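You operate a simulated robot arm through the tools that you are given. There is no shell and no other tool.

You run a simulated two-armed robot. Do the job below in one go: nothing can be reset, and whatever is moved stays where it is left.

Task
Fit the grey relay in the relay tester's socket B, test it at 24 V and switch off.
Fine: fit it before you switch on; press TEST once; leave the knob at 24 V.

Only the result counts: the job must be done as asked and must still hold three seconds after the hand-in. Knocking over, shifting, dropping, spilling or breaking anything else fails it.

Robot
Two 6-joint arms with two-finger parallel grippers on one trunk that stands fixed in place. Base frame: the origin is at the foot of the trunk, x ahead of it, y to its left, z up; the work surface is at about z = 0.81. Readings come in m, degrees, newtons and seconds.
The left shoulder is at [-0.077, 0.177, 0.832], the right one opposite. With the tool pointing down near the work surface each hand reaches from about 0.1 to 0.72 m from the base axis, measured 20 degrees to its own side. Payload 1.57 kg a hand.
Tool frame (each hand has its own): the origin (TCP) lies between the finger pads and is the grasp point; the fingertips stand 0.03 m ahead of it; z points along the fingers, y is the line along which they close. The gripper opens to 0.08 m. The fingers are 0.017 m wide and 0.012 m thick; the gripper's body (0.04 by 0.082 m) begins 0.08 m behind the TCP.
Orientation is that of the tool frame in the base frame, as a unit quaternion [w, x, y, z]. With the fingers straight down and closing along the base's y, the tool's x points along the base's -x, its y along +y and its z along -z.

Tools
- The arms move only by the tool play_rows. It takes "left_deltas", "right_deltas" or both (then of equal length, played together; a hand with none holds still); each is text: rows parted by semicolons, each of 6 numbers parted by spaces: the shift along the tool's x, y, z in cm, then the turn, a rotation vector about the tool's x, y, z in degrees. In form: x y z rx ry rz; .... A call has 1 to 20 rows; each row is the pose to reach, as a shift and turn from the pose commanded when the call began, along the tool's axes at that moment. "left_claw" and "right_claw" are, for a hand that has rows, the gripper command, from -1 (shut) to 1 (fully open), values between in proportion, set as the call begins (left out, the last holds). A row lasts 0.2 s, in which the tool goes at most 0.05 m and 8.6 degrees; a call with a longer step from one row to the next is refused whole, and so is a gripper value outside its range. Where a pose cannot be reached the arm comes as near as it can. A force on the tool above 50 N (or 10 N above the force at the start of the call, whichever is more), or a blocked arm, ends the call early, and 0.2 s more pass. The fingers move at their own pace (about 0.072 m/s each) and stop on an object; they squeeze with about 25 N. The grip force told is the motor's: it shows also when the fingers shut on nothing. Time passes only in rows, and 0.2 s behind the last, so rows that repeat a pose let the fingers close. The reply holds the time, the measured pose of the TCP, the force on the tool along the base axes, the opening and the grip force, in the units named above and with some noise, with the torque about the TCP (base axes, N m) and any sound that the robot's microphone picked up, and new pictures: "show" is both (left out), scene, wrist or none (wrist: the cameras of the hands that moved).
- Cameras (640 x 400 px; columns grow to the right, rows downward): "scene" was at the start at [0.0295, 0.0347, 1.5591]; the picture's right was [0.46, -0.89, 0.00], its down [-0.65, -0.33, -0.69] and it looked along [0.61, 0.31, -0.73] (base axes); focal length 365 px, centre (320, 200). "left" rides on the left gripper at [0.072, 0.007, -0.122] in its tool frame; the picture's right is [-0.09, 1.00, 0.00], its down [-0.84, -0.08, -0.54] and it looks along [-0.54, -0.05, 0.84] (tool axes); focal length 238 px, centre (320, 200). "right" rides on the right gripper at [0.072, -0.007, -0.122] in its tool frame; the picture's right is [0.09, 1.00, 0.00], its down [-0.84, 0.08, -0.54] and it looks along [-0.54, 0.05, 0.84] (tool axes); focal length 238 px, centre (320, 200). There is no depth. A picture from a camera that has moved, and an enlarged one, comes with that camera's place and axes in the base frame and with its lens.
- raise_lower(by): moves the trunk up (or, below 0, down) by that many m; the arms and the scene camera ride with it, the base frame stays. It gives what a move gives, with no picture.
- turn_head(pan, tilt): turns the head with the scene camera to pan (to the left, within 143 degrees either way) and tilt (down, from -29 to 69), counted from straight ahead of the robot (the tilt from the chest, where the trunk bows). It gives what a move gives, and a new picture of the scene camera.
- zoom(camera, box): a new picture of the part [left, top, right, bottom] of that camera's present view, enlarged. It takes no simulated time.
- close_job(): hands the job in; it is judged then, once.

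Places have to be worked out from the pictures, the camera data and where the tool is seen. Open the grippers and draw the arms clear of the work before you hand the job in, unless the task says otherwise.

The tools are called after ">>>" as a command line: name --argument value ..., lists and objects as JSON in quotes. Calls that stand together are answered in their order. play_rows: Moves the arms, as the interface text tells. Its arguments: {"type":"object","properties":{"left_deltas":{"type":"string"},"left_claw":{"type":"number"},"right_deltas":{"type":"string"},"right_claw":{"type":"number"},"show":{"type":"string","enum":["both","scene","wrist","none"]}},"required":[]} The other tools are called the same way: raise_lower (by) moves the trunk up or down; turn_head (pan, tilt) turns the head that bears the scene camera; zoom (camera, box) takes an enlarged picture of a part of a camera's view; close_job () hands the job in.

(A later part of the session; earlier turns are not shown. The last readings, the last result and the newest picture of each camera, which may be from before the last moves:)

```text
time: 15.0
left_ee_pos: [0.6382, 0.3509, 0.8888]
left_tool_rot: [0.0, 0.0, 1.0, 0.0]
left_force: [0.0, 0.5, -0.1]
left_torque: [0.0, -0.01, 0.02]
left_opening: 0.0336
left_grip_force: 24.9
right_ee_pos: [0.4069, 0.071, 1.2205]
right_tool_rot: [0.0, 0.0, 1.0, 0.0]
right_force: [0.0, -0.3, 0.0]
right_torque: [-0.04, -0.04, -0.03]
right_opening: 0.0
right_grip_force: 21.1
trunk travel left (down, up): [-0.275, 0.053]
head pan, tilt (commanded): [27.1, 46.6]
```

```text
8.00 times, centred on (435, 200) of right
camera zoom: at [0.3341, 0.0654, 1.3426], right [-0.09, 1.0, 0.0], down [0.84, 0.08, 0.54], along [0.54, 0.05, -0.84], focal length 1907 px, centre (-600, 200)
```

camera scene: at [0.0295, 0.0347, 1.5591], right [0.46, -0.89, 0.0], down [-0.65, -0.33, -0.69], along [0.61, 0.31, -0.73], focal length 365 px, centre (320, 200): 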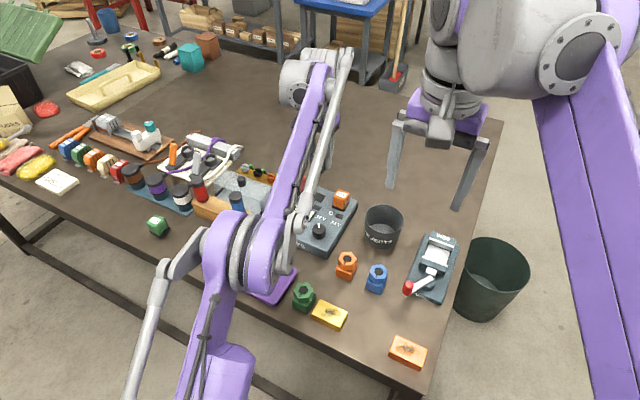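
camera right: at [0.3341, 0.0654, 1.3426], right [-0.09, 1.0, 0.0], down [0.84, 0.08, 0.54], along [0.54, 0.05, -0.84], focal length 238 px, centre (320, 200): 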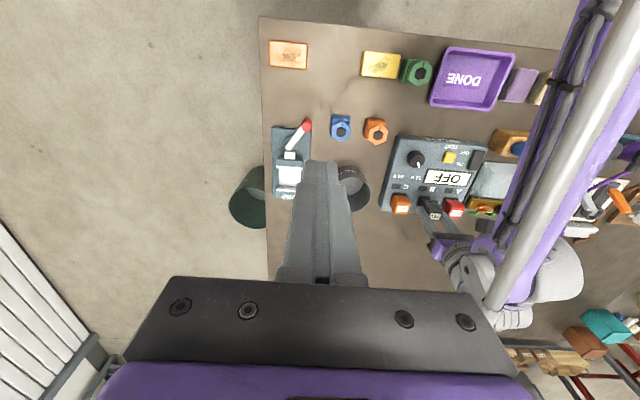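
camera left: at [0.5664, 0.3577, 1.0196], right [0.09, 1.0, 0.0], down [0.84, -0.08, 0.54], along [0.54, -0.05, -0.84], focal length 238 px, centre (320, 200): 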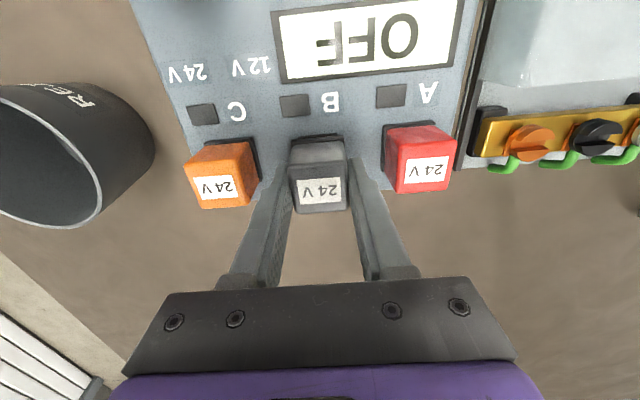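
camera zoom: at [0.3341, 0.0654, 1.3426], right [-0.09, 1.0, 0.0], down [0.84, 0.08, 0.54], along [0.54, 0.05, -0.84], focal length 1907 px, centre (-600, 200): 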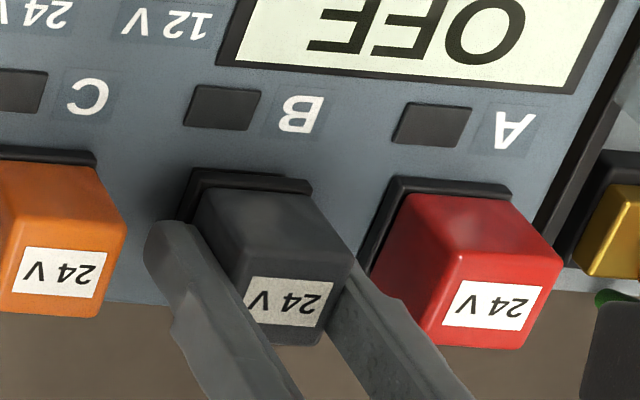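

The label's projected seated position matches the A–C midpoint within a pixel. I keep lowering.

>>> play_rows --left_deltas "0 0 0.15 0 0 0; 0 0 0.3 0 0 0; 0 0 0.3 0 0 0" --show "none"

>>> zoom --camera "right" --box '[405, 175, 465, 225]'

```text
time: 15.8
left_ee_pos: [0.639, 0.3505, 0.8858]
left_tool_rot: [0.0, 0.0, 1.0, 0.0]
left_force: [-0.7, -0.2, -0.7]
left_torque: [-0.01, -0.01, -0.05]
left_opening: 0.0336
left_grip_force: 25.3
right_ee_pos: [0.4075, 0.0712, 1.2209]
right_tool_rot: [-0.001, 0.0, 1.0, 0.0]
right_force: [-0.5, -0.6, -0.5]
right_torque: [-0.02, -0.02, 0.0]
right_opening: 0.0
right_grip_force: 20.9
trunk travel left (down, up): [-0.275, 0.053]
head pan, tilt (commanded): [27.1, 46.6]
```

```text
8.00 times, centred on (435, 200) of right
camera zoom: at [0.3341, 0.0654, 1.3426], right [-0.09, 1.0, 0.0], down [0.84, 0.08, 0.54], along [0.54, 0.05, -0.84], focal length 1907 px, centre (-600, 200)
```

zoom: 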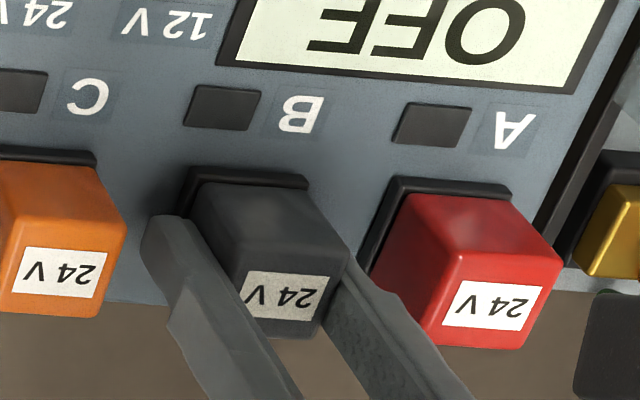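

Still no resistance, about 3.5 mm left. I lower another 2 mm, then check.

>>> play_rows --left_deltas "0 0 0.1 0 0 0; 0 0 0.2 0 0 0; 0 0 0.2 0 0 0" --show "none"

>>> zoom --camera "right" --box '[405, 175, 465, 225]'

```text
time: 16.6
left_ee_pos: [0.639, 0.3509, 0.8829]
left_tool_rot: [-0.001, 0.0, 1.0, 0.0]
left_force: [0.2, -0.2, 0.1]
left_torque: [0.01, -0.01, 0.01]
left_opening: 0.0338
left_grip_force: 25.0
right_ee_pos: [0.4077, 0.0714, 1.2208]
right_tool_rot: [0.0, 0.0, 1.0, 0.0]
right_force: [0.2, 0.4, 0.4]
right_torque: [0.04, 0.0, -0.01]
right_opening: 0.0
right_grip_force: 20.8
trunk travel left (down, up): [-0.275, 0.053]
head pan, tilt (commanded): [27.1, 46.6]
```

```text
8.00 times, centred on (435, 200) of right
camera zoom: at [0.3341, 0.0653, 1.3426], right [-0.09, 1.0, 0.0], down [0.84, 0.08, 0.54], along [0.54, 0.05, -0.84], focal length 1907 px, centre (-600, 200)
```

zoom: 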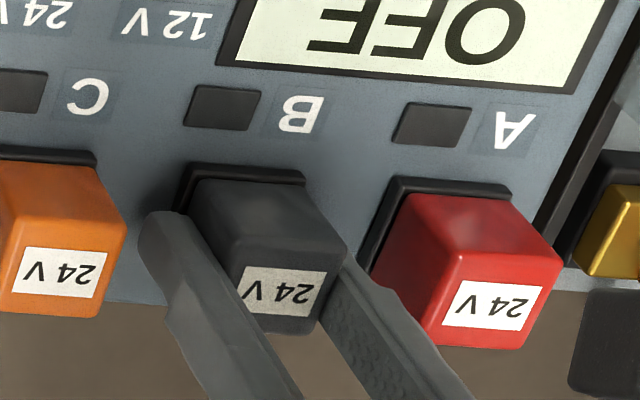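

About 1.5 mm remains by the label. I press the last bit gently.

>>> play_rows --left_deltas "0 0 0.08 0 0 0; 0 0 0.16 0 0 0; 0 0 0.16 0 0 0; 0 0 0.16 0 0 0" --show "none"

>>> zoom --camera "right" --box '[405, 175, 465, 225]'

>>> zoom --camera "left" --box '[180, 90, 460, 265]'

```text
time: 17.6
left_ee_pos: [0.6389, 0.35, 0.8828]
left_tool_rot: [0.0, -0.001, 1.0, -0.001]
left_force: [1.4, 0.2, 5.0]
left_torque: [0.0, -0.01, -0.01]
left_opening: 0.0337
left_grip_force: 24.6
right_ee_pos: [0.4087, 0.0714, 1.2201]
right_tool_rot: [0.0, 0.0, 1.0, -0.001]
right_force: [-0.2, -0.4, -0.2]
right_torque: [-0.02, 0.02, 0.02]
right_opening: 0.0001
right_grip_force: 20.7
trunk travel left (down, up): [-0.275, 0.053]
head pan, tilt (commanded): [27.1, 46.6]
```

```text
8.00 times, centred on (435, 200) of right
camera zoom: at [0.3338, 0.0652, 1.3427], right [-0.09, 1.0, 0.0], down [0.84, 0.08, 0.54], along [0.54, 0.05, -0.84], focal length 1907 px, centre (-600, 200)
```

zoom: 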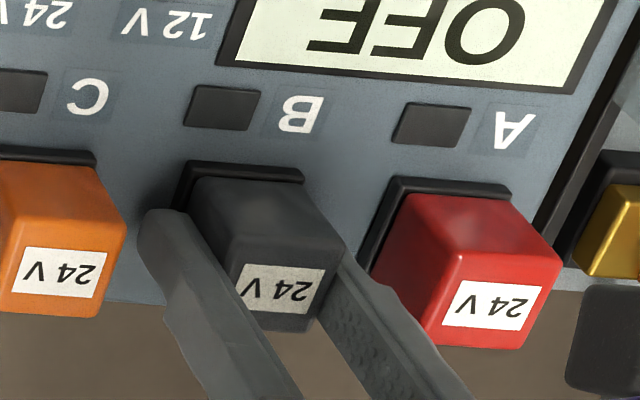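

```text
2.29 times, centred on (320, 178) of left
camera zoom: at [0.5665, 0.3573, 1.0048], right [0.09, 1.0, 0.0], down [0.84, -0.08, 0.54], along [0.54, -0.05, -0.84], focal length 545 px, centre (320, 251)
```

zoom: 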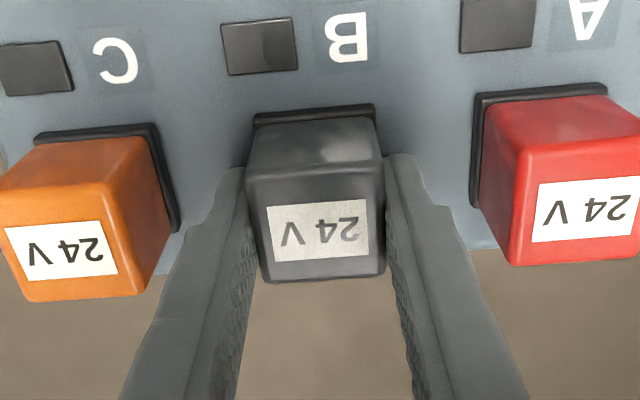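

The label is at the expected seated place and a 5 N upward force shows the flange is meeting the top. I press another 1 mm to make sure it is fully home.

>>> play_rows --left_deltas "0 0 0.08 0 0 0; 0 0 0.12 0 0 0; 0 0 0.12 0 0 0" --show "none"

>>> zoom --camera "right" --box '[405, 175, 465, 225]'

```text
time: 18.4
left_ee_pos: [0.6372, 0.3494, 0.8833]
left_tool_rot: [0.0, 0.0, 1.0, 0.001]
left_force: [7.2, 2.6, 18.3]
left_torque: [-0.02, 0.05, 0.0]
left_opening: 0.0333
left_grip_force: 25.0
right_ee_pos: [0.4069, 0.0713, 1.2208]
right_tool_rot: [0.0, 0.0, 1.0, 0.001]
right_force: [0.9, -1.1, 0.0]
right_torque: [-0.03, -0.03, -0.01]
right_opening: 0.0
right_grip_force: 21.3
trunk travel left (down, up): [-0.275, 0.053]
head pan, tilt (commanded): [27.1, 46.6]
```

```text
8.00 times, centred on (435, 200) of right
camera zoom: at [0.3332, 0.0647, 1.343], right [-0.09, 1.0, 0.0], down [0.84, 0.08, 0.54], along [0.54, 0.05, -0.84], focal length 1907 px, centre (-600, 200)
```

zoom: 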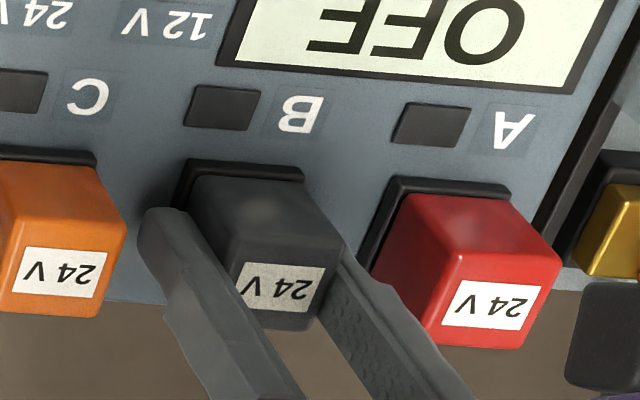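

The relay is firmly home (18 N with no further travel). I ease the pressure off and open the claw just a little to clear the neighbours.

>>> play_rows --left_deltas "0 0 -0.1 0 0 0; 0 0 -0.15 0 0 0; 0 0 -0.15 0 0 0" --show "none"

>>> play_rows --left_deltas "0 0 0 0 0 0; 0 0 0 0 0 0; 0 0 0 0 0 0" --left_claw 0.2 --show "wrist"

>>> zoom --camera "right" --box '[405, 175, 465, 225]'

```text
time: 19.2
left_ee_pos: [0.6383, 0.3501, 0.8822]
left_tool_rot: [0.001, 0.0, 1.0, 0.0]
left_force: [-0.5, 1.4, 6.4]
left_torque: [-0.01, -0.14, 0.06]
left_opening: 0.0335
left_grip_force: 25.1
right_ee_pos: [0.4073, 0.0703, 1.2213]
right_tool_rot: [0.001, 0.0, 1.0, 0.0]
right_force: [-1.3, -0.8, 0.3]
right_torque: [-0.01, 0.03, 0.01]
right_opening: 0.0
right_grip_force: 21.5
trunk travel left (down, up): [-0.275, 0.053]
head pan, tilt (commanded): [27.1, 46.6]
```

```text
time: 20.0
left_ee_pos: [0.6387, 0.35, 0.8826]
left_tool_rot: [0.0, 0.0, 1.0, 0.0]
left_force: [-0.6, -0.2, 0.1]
left_torque: [0.0, 0.02, 0.02]
left_opening: 0.0482
left_grip_force: 0.1
right_ee_pos: [0.4073, 0.0717, 1.2216]
right_tool_rot: [0.0, 0.0, 1.0, -0.001]
right_force: [0.7, 0.7, -0.6]
right_torque: [-0.02, 0.01, 0.0]
right_opening: 0.0
right_grip_force: 21.4
trunk travel left (down, up): [-0.275, 0.053]
head pan, tilt (commanded): [27.1, 46.6]
camera left: at [0.5667, 0.3574, 1.0046], right [0.09, 1.0, 0.0], down [0.84, -0.08, 0.54], along [0.54, -0.05, -0.84], focal length 238 px, centre (320, 200)
```

left: 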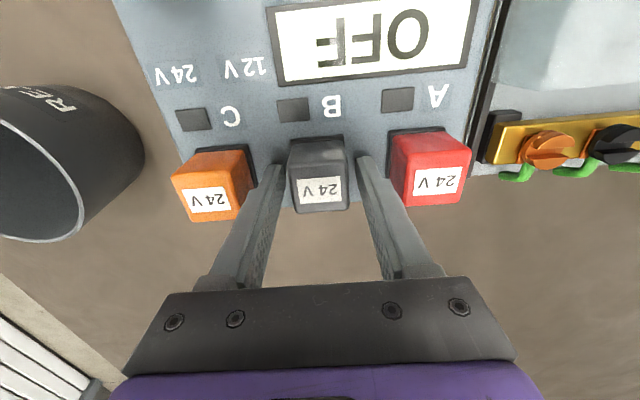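

```text
8.00 times, centred on (435, 200) of right
camera zoom: at [0.3342, 0.0654, 1.3425], right [-0.09, 1.0, 0.0], down [0.84, 0.08, 0.54], along [0.54, 0.05, -0.84], focal length 1907 px, centre (-600, 200)
```

zoom: 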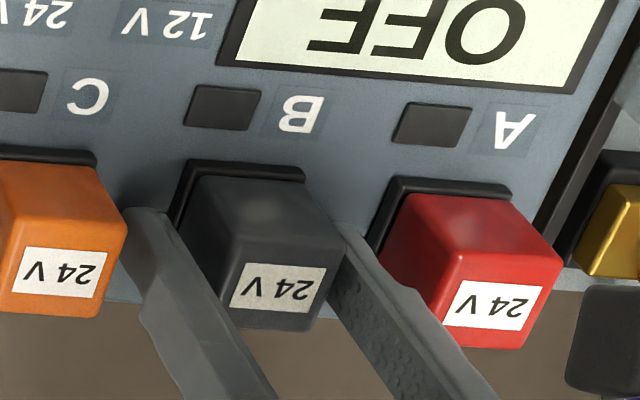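

The relay stands seated in B in line with A and C, and the fingers are free. I raise the left hand straight up.

>>> play_rows --left_deltas "0 0 -1 0 0 0; 0 0 -3 0 0 0; 0 0 -6 0 0 0; 0 0 -9 0 0 0; 3 0 -11 0 0 0; 7 0 -11.5 0 0 0; 11 0 -12 0 0 0; 13 0 -12 0 0 0; 13 0 -12 0 0 0" --show "both"

>>> zoom --camera "left" --box '[200, 30, 440, 180]'

>>> zoom --camera "right" --box '[380, 130, 500, 220]'

```text
time: 22.0
left_ee_pos: [0.5075, 0.3497, 1.0014]
left_tool_rot: [0.0, 0.0, 1.0, 0.0]
left_force: [-0.1, 0.1, -0.3]
left_torque: [0.01, -0.01, 0.01]
left_opening: 0.0479
left_grip_force: 0.0
right_ee_pos: [0.4076, 0.0703, 1.2205]
right_tool_rot: [0.0, 0.0, 1.0, 0.0]
right_force: [-0.5, 0.1, -0.3]
right_torque: [-0.02, -0.01, 0.01]
right_opening: 0.0
right_grip_force: 21.2
trunk travel left (down, up): [-0.275, 0.053]
head pan, tilt (commanded): [27.1, 46.6]
camera scene: at [0.0297, 0.0347, 1.5591], right [0.46, -0.89, 0.0], down [-0.65, -0.33, -0.69], along [0.61, 0.31, -0.73], focal length 365 px, centre (320, 200)
camera left: at [0.4364, 0.3574, 1.1243], right [0.09, 1.0, 0.0], down [0.84, -0.08, 0.54], along [0.54, -0.05, -0.84], focal length 238 px, centre (320, 200)
```

scene: 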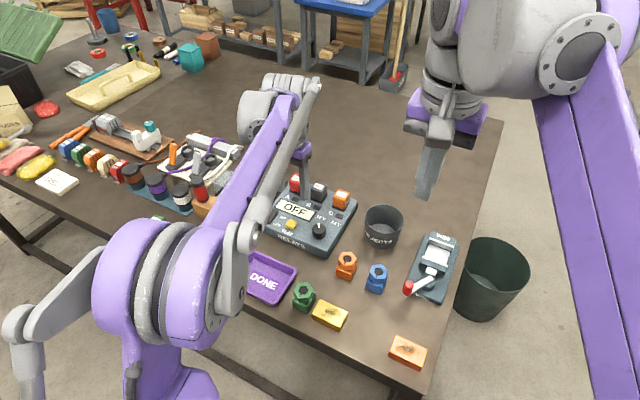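
left: 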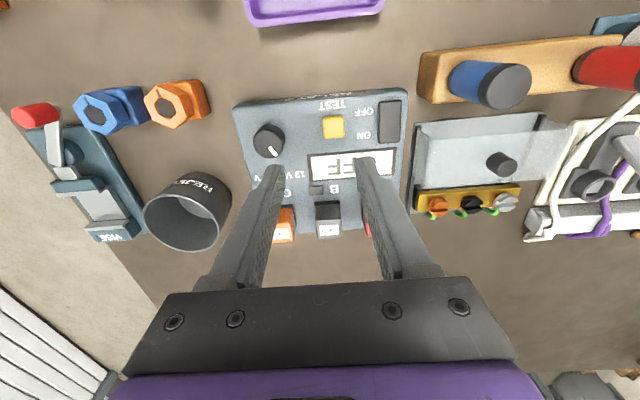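

```text
2.67 times, centred on (320, 105) of left
camera zoom: at [0.4364, 0.3574, 1.1243], right [0.09, 1.0, 0.0], down [0.84, -0.08, 0.54], along [0.54, -0.05, -0.84], focal length 636 px, centre (320, 453)
```

zoom: 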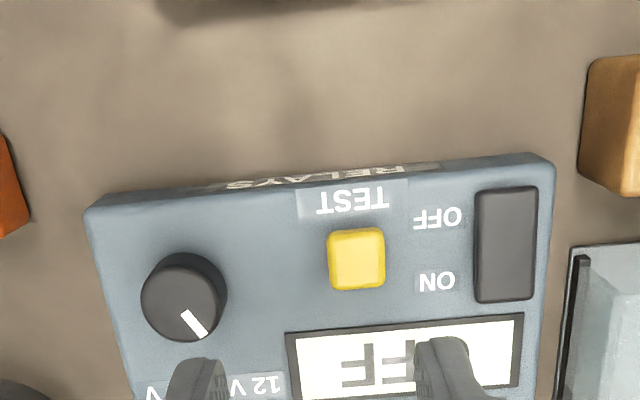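

```text
4.44 times, centred on (440, 175) of right
camera zoom: at [0.3342, 0.0654, 1.3425], right [-0.09, 1.0, 0.0], down [0.84, 0.08, 0.54], along [0.54, 0.05, -0.84], focal length 1059 px, centre (-213, 311)
```

zoom: 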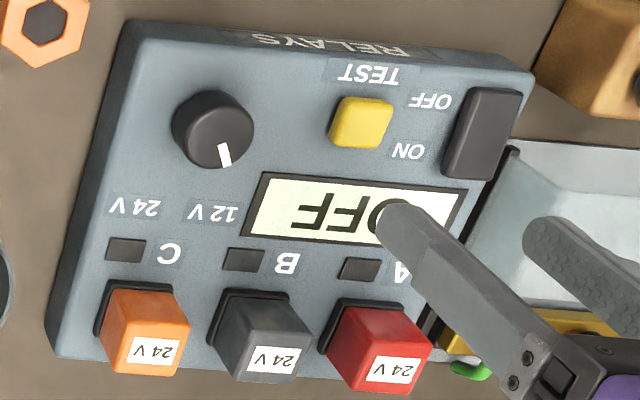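

The grey relay is seated level with its neighbours. Now I zoom in on the knob, TEST button and rocker to measure them.

>>> zoom --camera "left" --box '[245, 115, 305, 165]'

>>> zoom --camera "right" --box '[400, 140, 450, 185]'

>>> zoom --camera "right" --box '[445, 140, 505, 185]'

>>> zoom --camera "left" --box '[315, 85, 415, 165]'

>>> zoom --camera "scene" --box '[290, 200, 350, 250]'

```text
8.00 times, centred on (275, 140) of left
camera zoom: at [0.4364, 0.3574, 1.1243], right [0.09, 1.0, 0.0], down [0.84, -0.08, 0.54], along [0.54, -0.05, -0.84], focal length 1907 px, centre (680, 680)
```

zoom: 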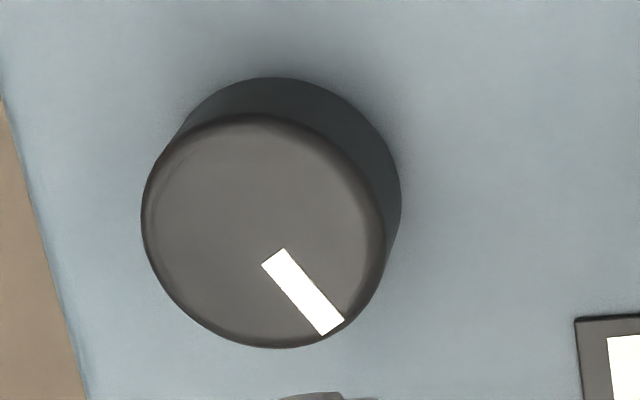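

```text
8.89 times, centred on (425, 162) of right
camera zoom: at [0.3342, 0.0654, 1.3425], right [-0.09, 1.0, 0.0], down [0.84, 0.08, 0.54], along [0.54, 0.05, -0.84], focal length 2119 px, centre (-613, 533)
```

zoom: 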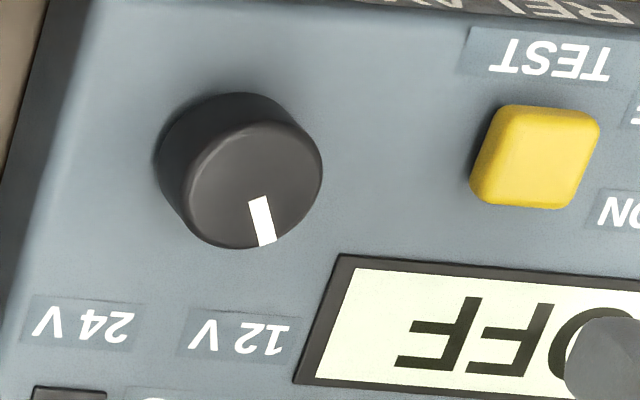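

```text
8.89 times, centred on (475, 162) of right
camera zoom: at [0.3342, 0.0654, 1.3425], right [-0.09, 1.0, 0.0], down [0.84, 0.08, 0.54], along [0.54, 0.05, -0.84], focal length 2119 px, centre (-1058, 533)
```

zoom: 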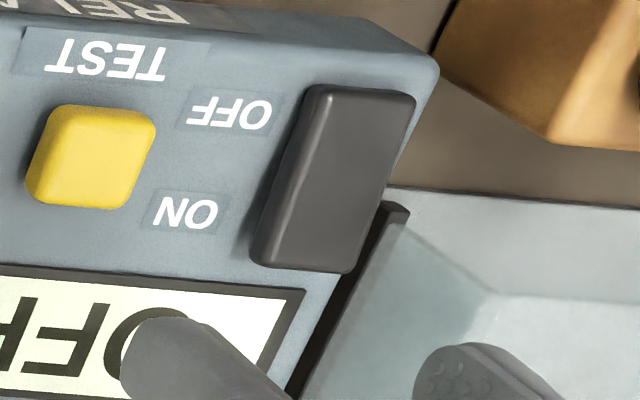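

```text
5.00 times, centred on (365, 125) of left
camera zoom: at [0.4364, 0.3574, 1.1243], right [0.09, 1.0, 0.0], down [0.84, -0.08, 0.54], along [0.54, -0.05, -0.84], focal length 1192 px, centre (95, 575)
```

zoom: 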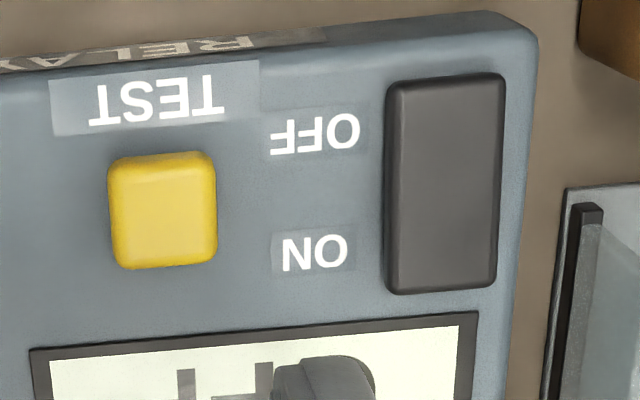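

```text
8.00 times, centred on (320, 225) of scene
camera zoom: at [0.0297, 0.0347, 1.5591], right [0.46, -0.89, 0.0], down [-0.65, -0.33, -0.69], along [0.61, 0.31, -0.73], focal length 2917 px, centre (320, 0)
```

zoom: 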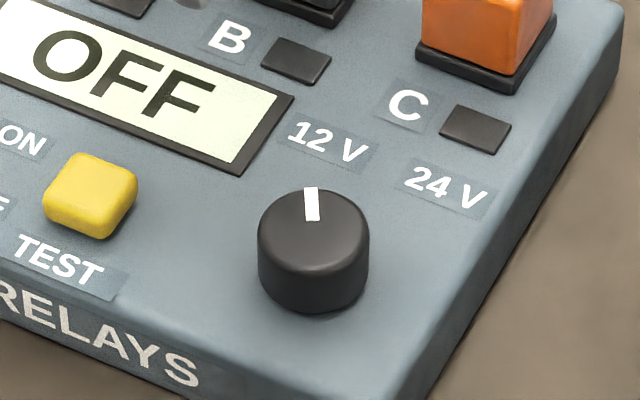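

The knob sits at about (0.523, 0.290), 34 mm across with its top near z≈0.863, pointing at 12 V (about 29° left of straight ahead). I move the left hand above it for a closer look.

>>> play_rows --left_deltas "-0.4 -1.5 1.8 0 0 0; -0.8 -3 3.6 0 0 0; -1.2 -4.5 5.4 0 0 0; -1.55 -5.9 7.1 0 0 0; -1.55 -5.9 7.1 0 0 0; -1.55 -5.9 7.1 0 0 0" --left_claw 0.4 --show "wrist"

>>> zoom --camera "left" --box '[250, 100, 390, 190]'

```text
time: 23.4
left_ee_pos: [0.5238, 0.2913, 0.9317]
left_tool_rot: [-0.001, 0.0, 1.0, 0.001]
left_force: [-0.4, 1.1, 0.2]
left_torque: [0.02, -0.02, 0.01]
left_opening: 0.056
left_grip_force: 0.0
right_ee_pos: [0.4079, 0.0716, 1.2204]
right_tool_rot: [0.0, -0.001, 1.0, 0.0]
right_force: [0.0, 0.5, 0.6]
right_torque: [0.01, 0.02, 0.03]
right_opening: 0.0002
right_grip_force: 21.5
trunk travel left (down, up): [-0.275, 0.053]
head pan, tilt (commanded): [27.1, 46.6]
camera left: at [0.4518, 0.298, 1.0536], right [0.09, 1.0, 0.0], down [0.84, -0.08, 0.54], along [0.54, -0.05, -0.84], focal length 238 px, centre (320, 200)
```

left: 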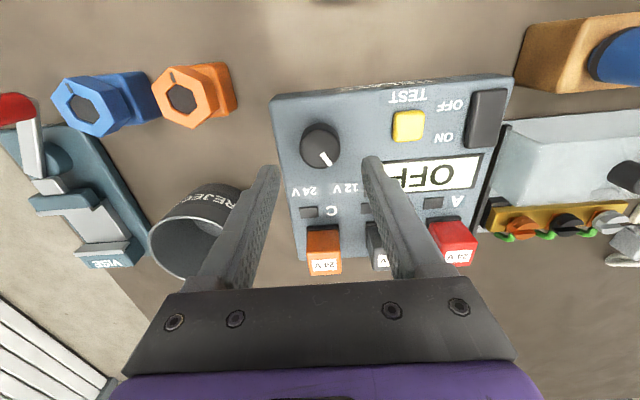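

```text
4.44 times, centred on (320, 145) of left
camera zoom: at [0.4518, 0.298, 1.0536], right [0.09, 1.0, 0.0], down [0.84, -0.08, 0.54], along [0.54, -0.05, -0.84], focal length 1059 px, centre (320, 444)
```

zoom: 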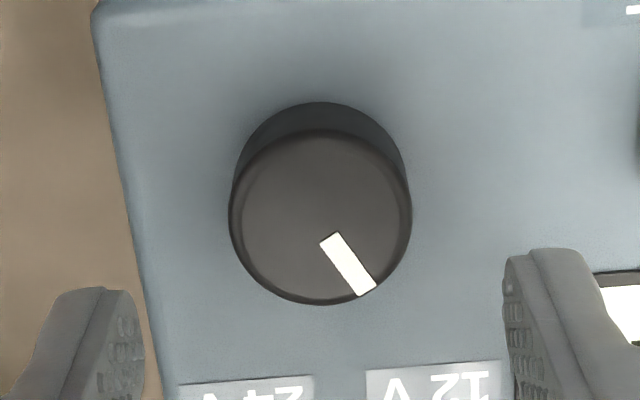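

The knob's top centre matches the TCP within about 1 mm. I turn the hand −30° about its axis so the following turn is symmetric, then lower it so the fingers straddle the knob.

>>> play_rows --left_deltas "0.05 0.04 0 0 0 -7.5; 0.05 0.04 0 0 0 -15; 0.05 0.04 0 0 0 -22.5; 0.05 0.04 0 0 0 -30; 0.05 0.04 1.5 0 0 -30; 0.05 0.04 3 0 0 -30; 0.05 0.04 4.2 0 0 -30; 0.05 0.04 4.7 0 0 -30; 0.05 0.04 4.7 0 0 -30" --left_claw 0.4 --show "wrist"

>>> zoom --camera "left" --box '[240, 110, 400, 230]'

>>> zoom --camera "right" --box '[380, 130, 480, 200]'

```text
time: 25.4
left_ee_pos: [0.5221, 0.2909, 0.8836]
left_tool_rot: [0.0, -0.258, 0.966, 0.0]
left_force: [-0.5, 0.8, 0.4]
left_torque: [-0.03, 0.0, 0.0]
left_opening: 0.0562
left_grip_force: 0.0
right_ee_pos: [0.4067, 0.0716, 1.2213]
right_tool_rot: [0.001, 0.001, 1.0, 0.001]
right_force: [-0.5, -0.3, -0.3]
right_torque: [-0.03, -0.01, 0.0]
right_opening: 0.0003
right_grip_force: 21.2
trunk travel left (down, up): [-0.275, 0.053]
head pan, tilt (commanded): [27.1, 46.6]
camera left: at [0.4574, 0.2618, 1.0067], right [-0.42, 0.91, 0.0], down [0.76, 0.35, 0.54], along [0.49, 0.23, -0.84], focal length 238 px, centre (320, 200)
```

left: 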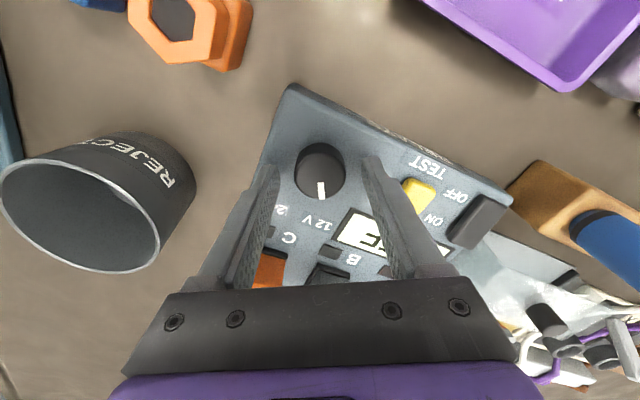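

```text
3.33 times, centred on (320, 170) of left
camera zoom: at [0.4574, 0.2618, 1.0067], right [-0.42, 0.91, 0.0], down [0.76, 0.35, 0.54], along [0.49, 0.23, -0.84], focal length 794 px, centre (320, 300)
```

zoom: 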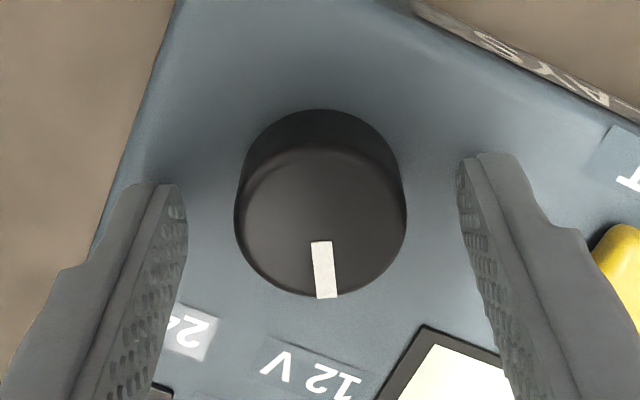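

```text
5.71 times, centred on (430, 165) of right
camera zoom: at [0.334, 0.0654, 1.3426], right [-0.09, 1.0, 0.0], down [0.84, 0.08, 0.54], along [0.54, 0.05, -0.84], focal length 1362 px, centre (-309, 400)
```

zoom: 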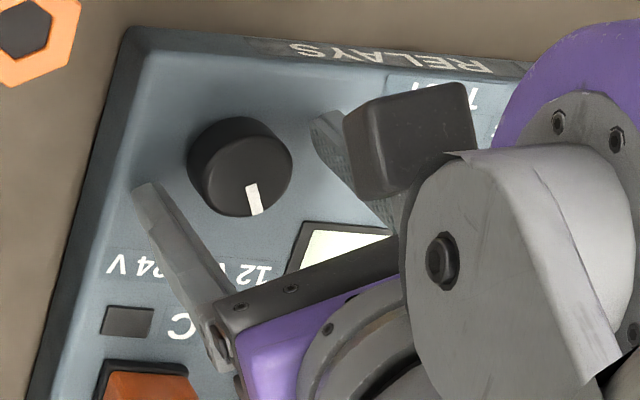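

The fingers straddle the knob symmetrically. I close the claw on it.

>>> play_rows --left_deltas "0 0 0 0 0 0; 0 0 0 0 0 0; 0 0 0 0 0 0; 0 0 0 0 0 0" --left_claw -1 --show "wrist"

>>> zoom --camera "left" --box '[240, 110, 400, 230]'

```text
time: 26.4
left_ee_pos: [0.5222, 0.2912, 0.8853]
left_tool_rot: [0.0, -0.259, 0.966, 0.0]
left_force: [-1.2, 0.5, -1.1]
left_torque: [0.1, -0.03, 0.01]
left_opening: 0.0333
left_grip_force: 41.0
right_ee_pos: [0.4084, 0.0719, 1.2212]
right_tool_rot: [0.0, 0.0, 1.0, 0.001]
right_force: [0.2, -0.6, -0.7]
right_torque: [0.01, 0.03, 0.04]
right_opening: 0.0003
right_grip_force: 21.0
trunk travel left (down, up): [-0.275, 0.053]
head pan, tilt (commanded): [27.1, 46.6]
camera left: at [0.4574, 0.2619, 1.0067], right [-0.42, 0.91, 0.0], down [0.76, 0.35, 0.54], along [0.49, 0.23, -0.84], focal length 238 px, centre (320, 200)
```

left: 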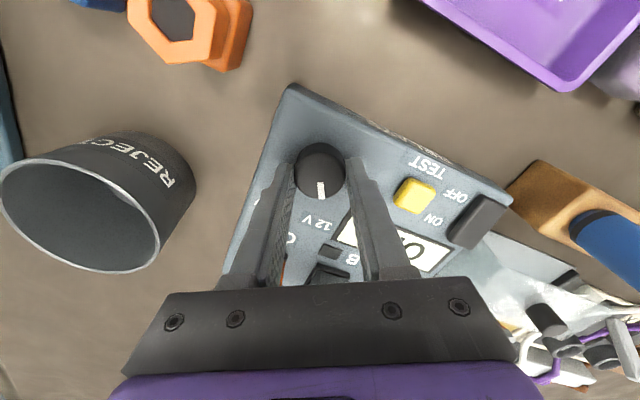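

```text
3.33 times, centred on (320, 170) of left
camera zoom: at [0.4574, 0.2619, 1.0067], right [-0.42, 0.91, 0.0], down [0.76, 0.35, 0.54], along [0.49, 0.23, -0.84], focal length 794 px, centre (320, 300)
```

zoom: 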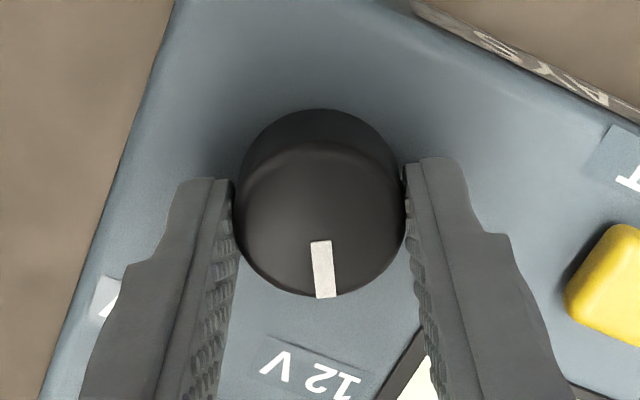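

The knob is gripped with almost no side force. I turn it clockwise 30° first and check the reading.

>>> play_rows --left_deltas "0 0 0 0 0 5; 0 0 0 0 0 10; 0 0 0 0 0 15; 0 0 0 0 0 20; 0 0 0 0 0 25; 0 0 0 0 0 30; 0 0 0 0 0 30" --show "wrist"

>>> zoom --camera "left" --box '[240, 110, 400, 230]'

```text
time: 28.0
left_ee_pos: [0.5222, 0.2911, 0.8845]
left_tool_rot: [0.0, 0.001, 1.0, 0.0]
left_force: [-6.2, -5.5, -7.4]
left_torque: [-0.23, 0.25, 0.03]
left_opening: 0.0335
left_grip_force: 41.1
right_ee_pos: [0.4068, 0.0709, 1.2199]
right_tool_rot: [0.0, 0.001, 1.0, 0.0]
right_force: [0.4, 0.4, -0.1]
right_torque: [0.01, 0.03, 0.01]
right_opening: 0.0
right_grip_force: 20.9
trunk travel left (down, up): [-0.275, 0.053]
head pan, tilt (commanded): [27.1, 46.6]
camera left: at [0.4514, 0.2984, 1.0068], right [0.09, 1.0, 0.0], down [0.84, -0.08, 0.54], along [0.54, -0.05, -0.84], focal length 238 px, centre (320, 200)
```

left: 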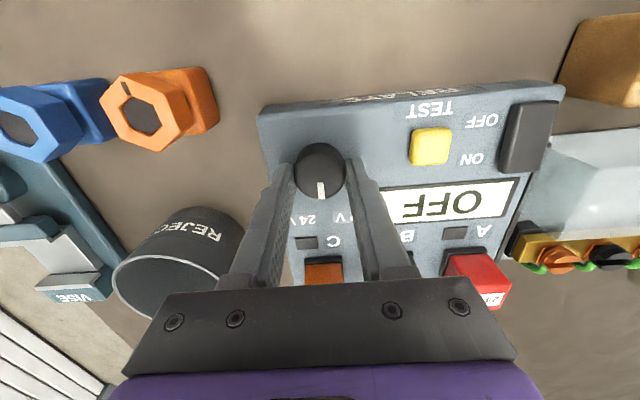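

```text
3.33 times, centred on (320, 170) of left
camera zoom: at [0.4514, 0.2984, 1.0068], right [0.09, 1.0, 0.0], down [0.84, -0.08, 0.54], along [0.54, -0.05, -0.84], focal length 794 px, centre (320, 300)
```

zoom: 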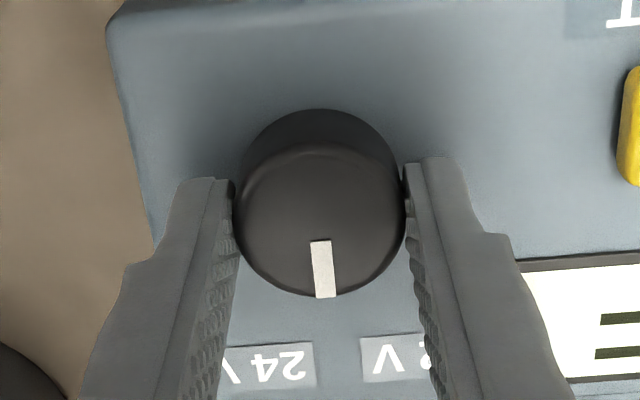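

The knob followed 30° with modest forces. I turn it a further 28° towards 24 V.

>>> play_rows --left_deltas "0 0 0 0 0 5; 0 0 0 0 0 10; 0 0 0 0 0 15; 0 0 0 0 0 20; 0 0 0 0 0 25; 0 0 0 0 0 28; 0 0 0 0 0 28" --show "wrist"

>>> zoom --camera "left" --box '[240, 110, 400, 230]'

```text
time: 29.6
left_ee_pos: [0.5232, 0.2909, 0.883]
left_tool_rot: [0.0, 0.243, 0.97, -0.001]
left_force: [-8.4, -12.0, -12.8]
left_torque: [-0.38, 0.36, -0.01]
left_opening: 0.0333
left_grip_force: 41.4
right_ee_pos: [0.4087, 0.0709, 1.2202]
right_tool_rot: [0.0, 0.0, 1.0, 0.0]
right_force: [0.3, -0.8, -0.2]
right_torque: [0.0, 0.01, 0.02]
right_opening: 0.0
right_grip_force: 21.8
trunk travel left (down, up): [-0.275, 0.053]
head pan, tilt (commanded): [27.1, 46.6]
camera left: at [0.4628, 0.3309, 1.0068], right [0.55, 0.84, 0.0], down [0.7, -0.46, 0.54], along [0.45, -0.3, -0.84], focal length 238 px, centre (320, 200)
```

left: 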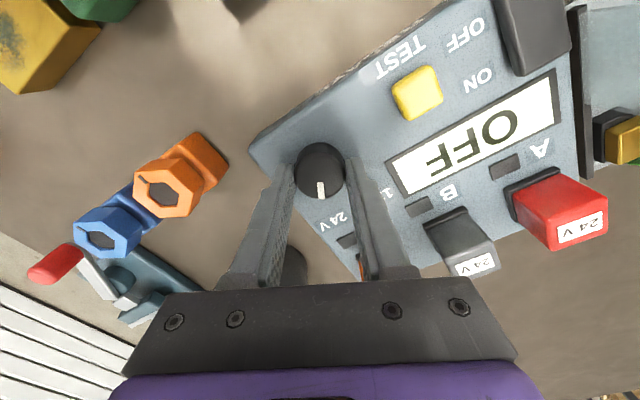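

```text
3.33 times, centred on (320, 170) of left
camera zoom: at [0.4628, 0.3309, 1.0068], right [0.55, 0.84, 0.0], down [0.7, -0.46, 0.54], along [0.45, -0.3, -0.84], focal length 794 px, centre (320, 300)
```

zoom: 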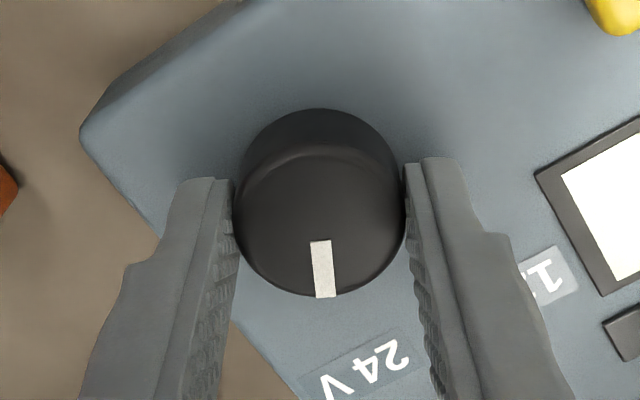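

The knob has turned 58° in all, symmetric to its start position. I open the claw to see where the pointer rests.

>>> play_rows --left_deltas "0 0 0 0 0 0; 0 0 0 0 0 0; 0 0 0 0 0 0" --left_claw 0.4 --show "wrist"

>>> play_rows --left_deltas "0 0 -2 0 0 0; 0 0 -4 0 0 0; 0 0 -6 0 0 0; 0 0 -6 0 0 0" --show "wrist"

>>> zoom --camera "left" --box '[240, 90, 400, 190]'

>>> zoom --camera "right" --box '[380, 130, 480, 220]'

```text
time: 30.4
left_ee_pos: [0.5238, 0.2909, 0.8841]
left_tool_rot: [0.0, 0.242, 0.97, 0.0]
left_force: [-0.1, -0.8, -0.9]
left_torque: [0.01, 0.02, -0.01]
left_opening: 0.056
left_grip_force: 0.0
right_ee_pos: [0.409, 0.0718, 1.2214]
right_tool_rot: [0.001, 0.0, 1.0, 0.0]
right_force: [-0.3, -0.7, -0.7]
right_torque: [0.04, 0.03, -0.01]
right_opening: 0.0
right_grip_force: 21.1
trunk travel left (down, up): [-0.275, 0.053]
head pan, tilt (commanded): [27.1, 46.6]
camera left: at [0.4628, 0.3319, 1.0068], right [0.55, 0.84, 0.0], down [0.7, -0.46, 0.54], along [0.45, -0.3, -0.84], focal length 238 px, centre (320, 200)
```

left: 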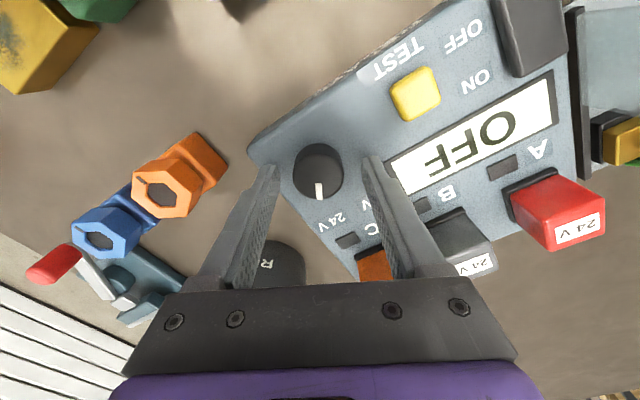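

```text
time: 31.4
left_ee_pos: [0.5235, 0.2923, 0.9455]
left_tool_rot: [0.0, 0.242, 0.97, 0.0]
left_force: [-0.9, -0.6, -0.9]
left_torque: [-0.01, -0.01, 0.04]
left_opening: 0.0559
left_grip_force: 0.1
right_ee_pos: [0.4084, 0.0715, 1.2205]
right_tool_rot: [0.0, 0.0, 1.0, -0.001]
right_force: [0.1, 0.2, 0.3]
right_torque: [0.01, 0.02, -0.01]
right_opening: 0.0
right_grip_force: 21.8
trunk travel left (down, up): [-0.275, 0.053]
head pan, tilt (commanded): [27.1, 46.6]
camera left: at [0.463, 0.3321, 1.0674], right [0.55, 0.84, 0.0], down [0.7, -0.46, 0.54], along [0.45, -0.3, -0.84], focal length 238 px, centre (320, 200)
```

left: 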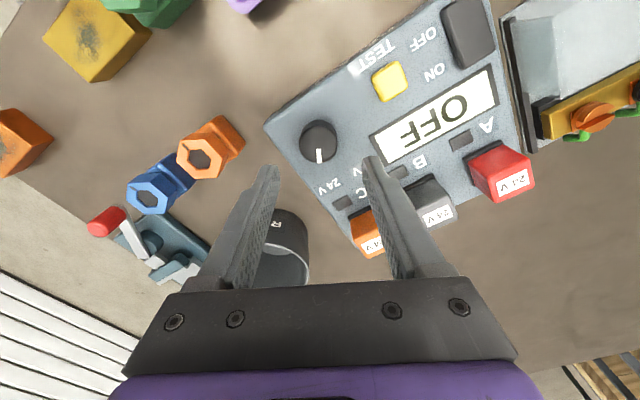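

```text
4.00 times, centred on (320, 140) of left
camera zoom: at [0.463, 0.3321, 1.0674], right [0.55, 0.84, 0.0], down [0.7, -0.46, 0.54], along [0.45, -0.3, -0.84], focal length 953 px, centre (320, 440)
```

zoom: 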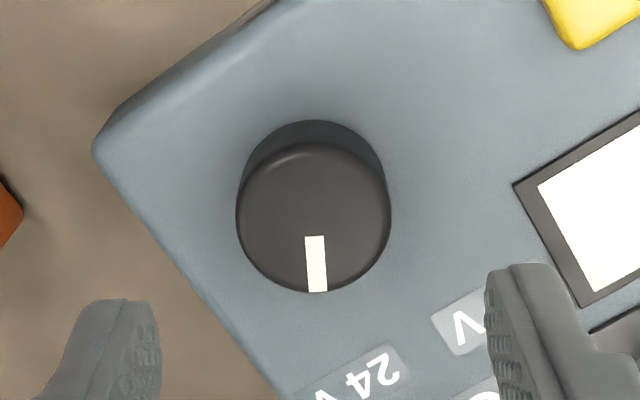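

```text
4.44 times, centred on (430, 175) of right
camera zoom: at [0.3342, 0.0655, 1.3425], right [-0.09, 1.0, 0.0], down [0.84, 0.08, 0.54], along [0.54, 0.05, -0.84], focal length 1059 px, centre (-169, 311)
```

zoom: 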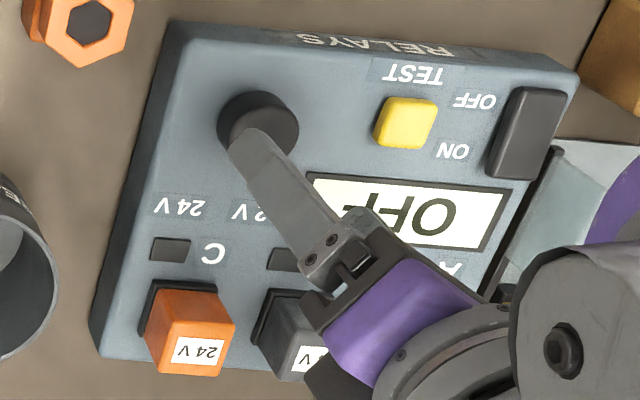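

The pointer rests at about −29°, mirror to its 12 V position, so it is on 24 V; the display reads OFF and the relay is in. Now I straighten the hand, shut the claw and move over the ON end of the rocker, at about (0.529, 0.428).

>>> play_rows --left_deltas "1.2 2.4 0 0 0 -6; 2.4 4.9 0 0 0 -12; 3.5 7.3 0 0 0 -18; 4.7 9.8 0 0 0 -24; 5.88 12.24 0 0 0 -28; 5.88 12.24 0 0 0 -28; 5.88 12.24 0 0 0 -28" --left_claw -1 --show "both"

>>> zoom --camera "left" --box '[240, 80, 400, 180]'

>>> zoom --camera "right" --box '[380, 130, 500, 220]'

```text
time: 33.0
left_ee_pos: [0.5284, 0.4286, 0.9421]
left_tool_rot: [0.001, 0.0, 1.0, 0.0]
left_force: [-0.4, -0.1, -0.1]
left_torque: [-0.02, 0.0, -0.04]
left_opening: 0.0002
left_grip_force: 21.2
right_ee_pos: [0.4074, 0.071, 1.221]
right_tool_rot: [-0.001, 0.0, 1.0, 0.0]
right_force: [0.1, -0.2, -0.5]
right_torque: [0.0, -0.02, -0.01]
right_opening: 0.0
right_grip_force: 20.8
trunk travel left (down, up): [-0.275, 0.053]
head pan, tilt (commanded): [27.1, 46.6]
camera scene: at [0.0296, 0.035, 1.5591], right [0.46, -0.89, 0.0], down [-0.65, -0.33, -0.69], along [0.61, 0.31, -0.73], focal length 365 px, centre (320, 200)
camera left: at [0.4573, 0.435, 1.0662], right [0.09, 1.0, 0.0], down [0.84, -0.08, 0.54], along [0.54, -0.05, -0.84], focal length 238 px, centre (320, 200)
```

scene: 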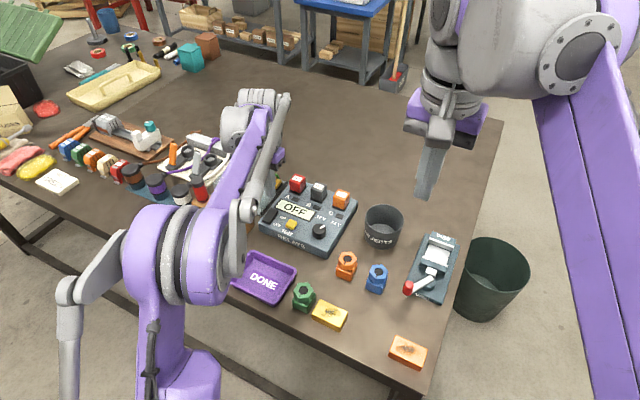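
left: 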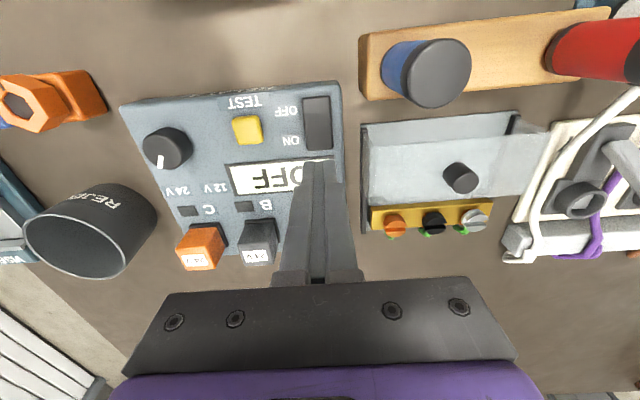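

```text
4.00 times, centred on (320, 130) of left
camera zoom: at [0.4573, 0.435, 1.0662], right [0.09, 1.0, 0.0], down [0.84, -0.08, 0.54], along [0.54, -0.05, -0.84], focal length 953 px, centre (320, 480)
```

zoom: 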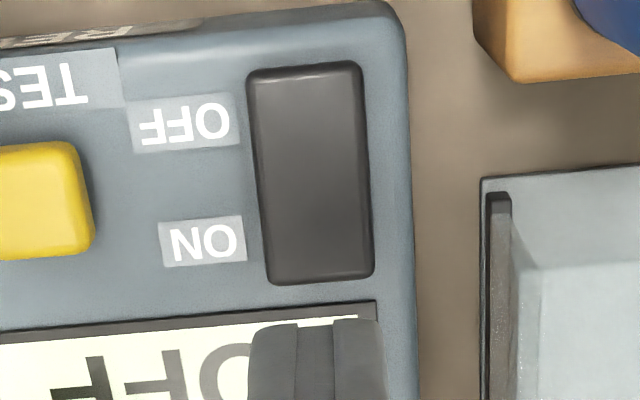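

```text
4.44 times, centred on (440, 175) of right
camera zoom: at [0.3341, 0.0657, 1.3426], right [-0.09, 1.0, 0.0], down [0.84, 0.08, 0.54], along [0.54, 0.05, -0.84], focal length 1059 px, centre (-213, 311)
```

zoom: 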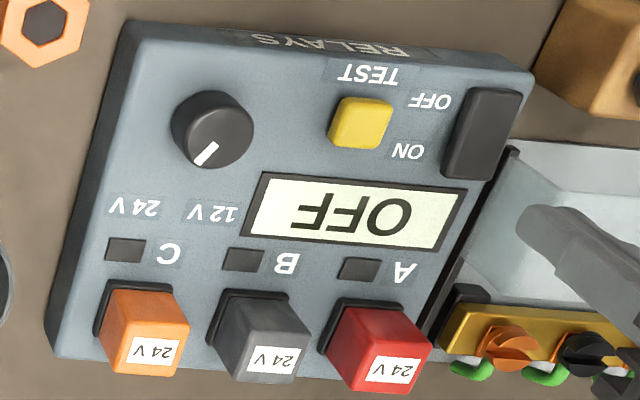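

The pointer now clearly aims at 24 V and the tester has not moved. The shut fingertips are above the rocker's ON end; I lower to just above it.

>>> play_rows --left_deltas "0 0 2 0 0 0; 0 0 4 0 0 0; 0 0 4.7 0 0 0; 0 0 4.7 0 0 0" --show "wrist"

>>> zoom --camera "left" --box '[250, 90, 390, 200]'

>>> zoom --camera "right" --box '[430, 130, 510, 190]'

```text
time: 34.0
left_ee_pos: [0.5296, 0.4261, 0.8977]
left_tool_rot: [0.0, 0.0, 1.0, 0.0]
left_force: [-0.3, -0.2, 0.4]
left_torque: [0.0, 0.0, -0.04]
left_opening: 0.0
left_grip_force: 21.3
right_ee_pos: [0.4082, 0.0715, 1.2211]
right_tool_rot: [0.0, 0.0, 1.0, 0.0]
right_force: [0.0, -0.3, 0.0]
right_torque: [-0.03, -0.02, 0.02]
right_opening: 0.0001
right_grip_force: 21.4
trunk travel left (down, up): [-0.275, 0.053]
head pan, tilt (commanded): [27.1, 46.6]
camera left: at [0.4572, 0.4342, 1.0197], right [0.09, 1.0, 0.0], down [0.84, -0.08, 0.54], along [0.54, -0.05, -0.84], focal length 238 px, centre (320, 200)
```

left: 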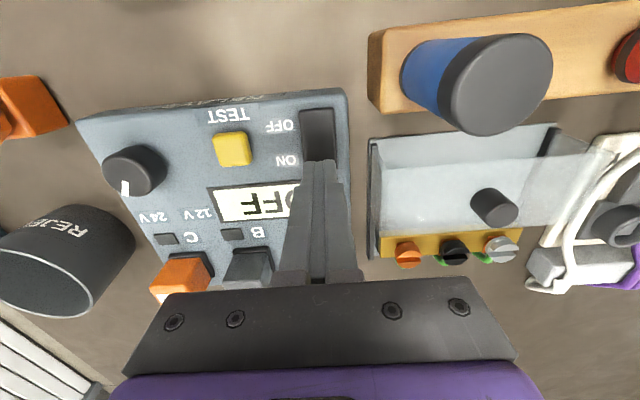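

```text
3.64 times, centred on (320, 145) of left
camera zoom: at [0.4572, 0.4342, 1.0197], right [0.09, 1.0, 0.0], down [0.84, -0.08, 0.54], along [0.54, -0.05, -0.84], focal length 867 px, centre (320, 400)
```

zoom: 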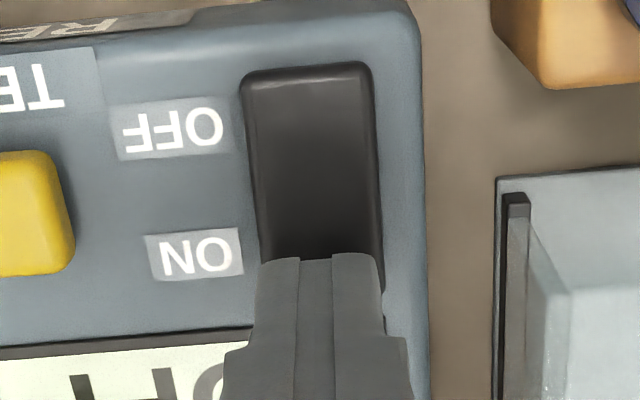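

```text
6.67 times, centred on (470, 160) of right
camera zoom: at [0.334, 0.0654, 1.3426], right [-0.09, 1.0, 0.0], down [0.84, 0.08, 0.54], along [0.54, 0.05, -0.84], focal length 1589 px, centre (-680, 467)
```

zoom: 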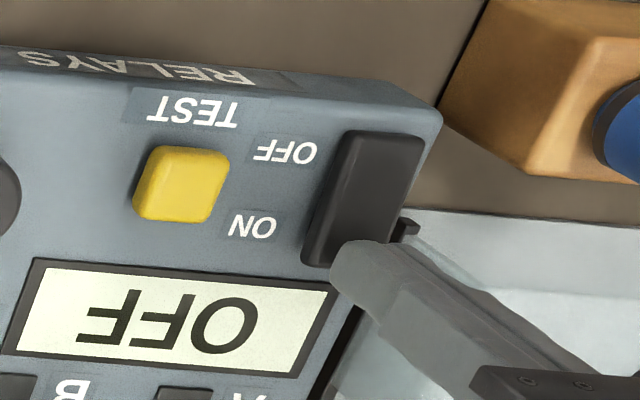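

The fingertip is right over the ON end, a few millimetres above. I lower in small steps, watching the force and the display.

>>> play_rows --left_deltas "0 0 0.2 0 0 0; 0 0 0.4 0 0 0; 0 0 0.6 0 0 0; 0 0 0.6 0 0 0" --show "none"

>>> zoom --camera "right" --box '[430, 130, 510, 190]'

```text
time: 35.0
left_ee_pos: [0.5297, 0.4279, 0.8915]
left_tool_rot: [0.0, 0.0, 1.0, 0.0]
left_force: [-0.6, -0.4, 0.4]
left_torque: [-0.01, 0.01, -0.02]
left_opening: 0.0
left_grip_force: 21.6
right_ee_pos: [0.4077, 0.0717, 1.2213]
right_tool_rot: [0.001, 0.0, 1.0, 0.0]
right_force: [0.3, -0.2, 0.1]
right_torque: [0.03, -0.01, -0.04]
right_opening: 0.0002
right_grip_force: 21.9
trunk travel left (down, up): [-0.275, 0.053]
head pan, tilt (commanded): [27.1, 46.6]
```

```text
6.67 times, centred on (470, 160) of right
camera zoom: at [0.334, 0.0653, 1.3426], right [-0.09, 1.0, 0.0], down [0.84, 0.08, 0.54], along [0.54, 0.05, -0.84], focal length 1589 px, centre (-680, 467)
```

zoom: 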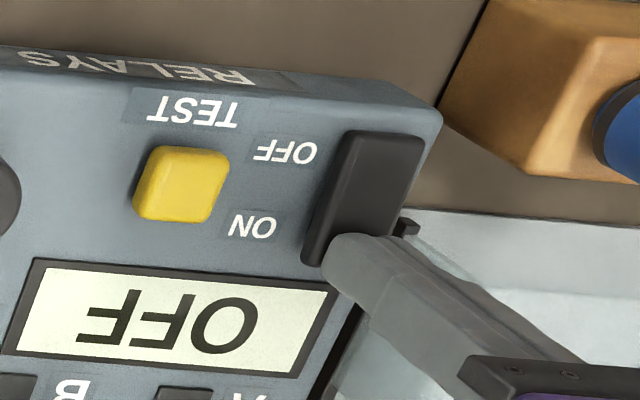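

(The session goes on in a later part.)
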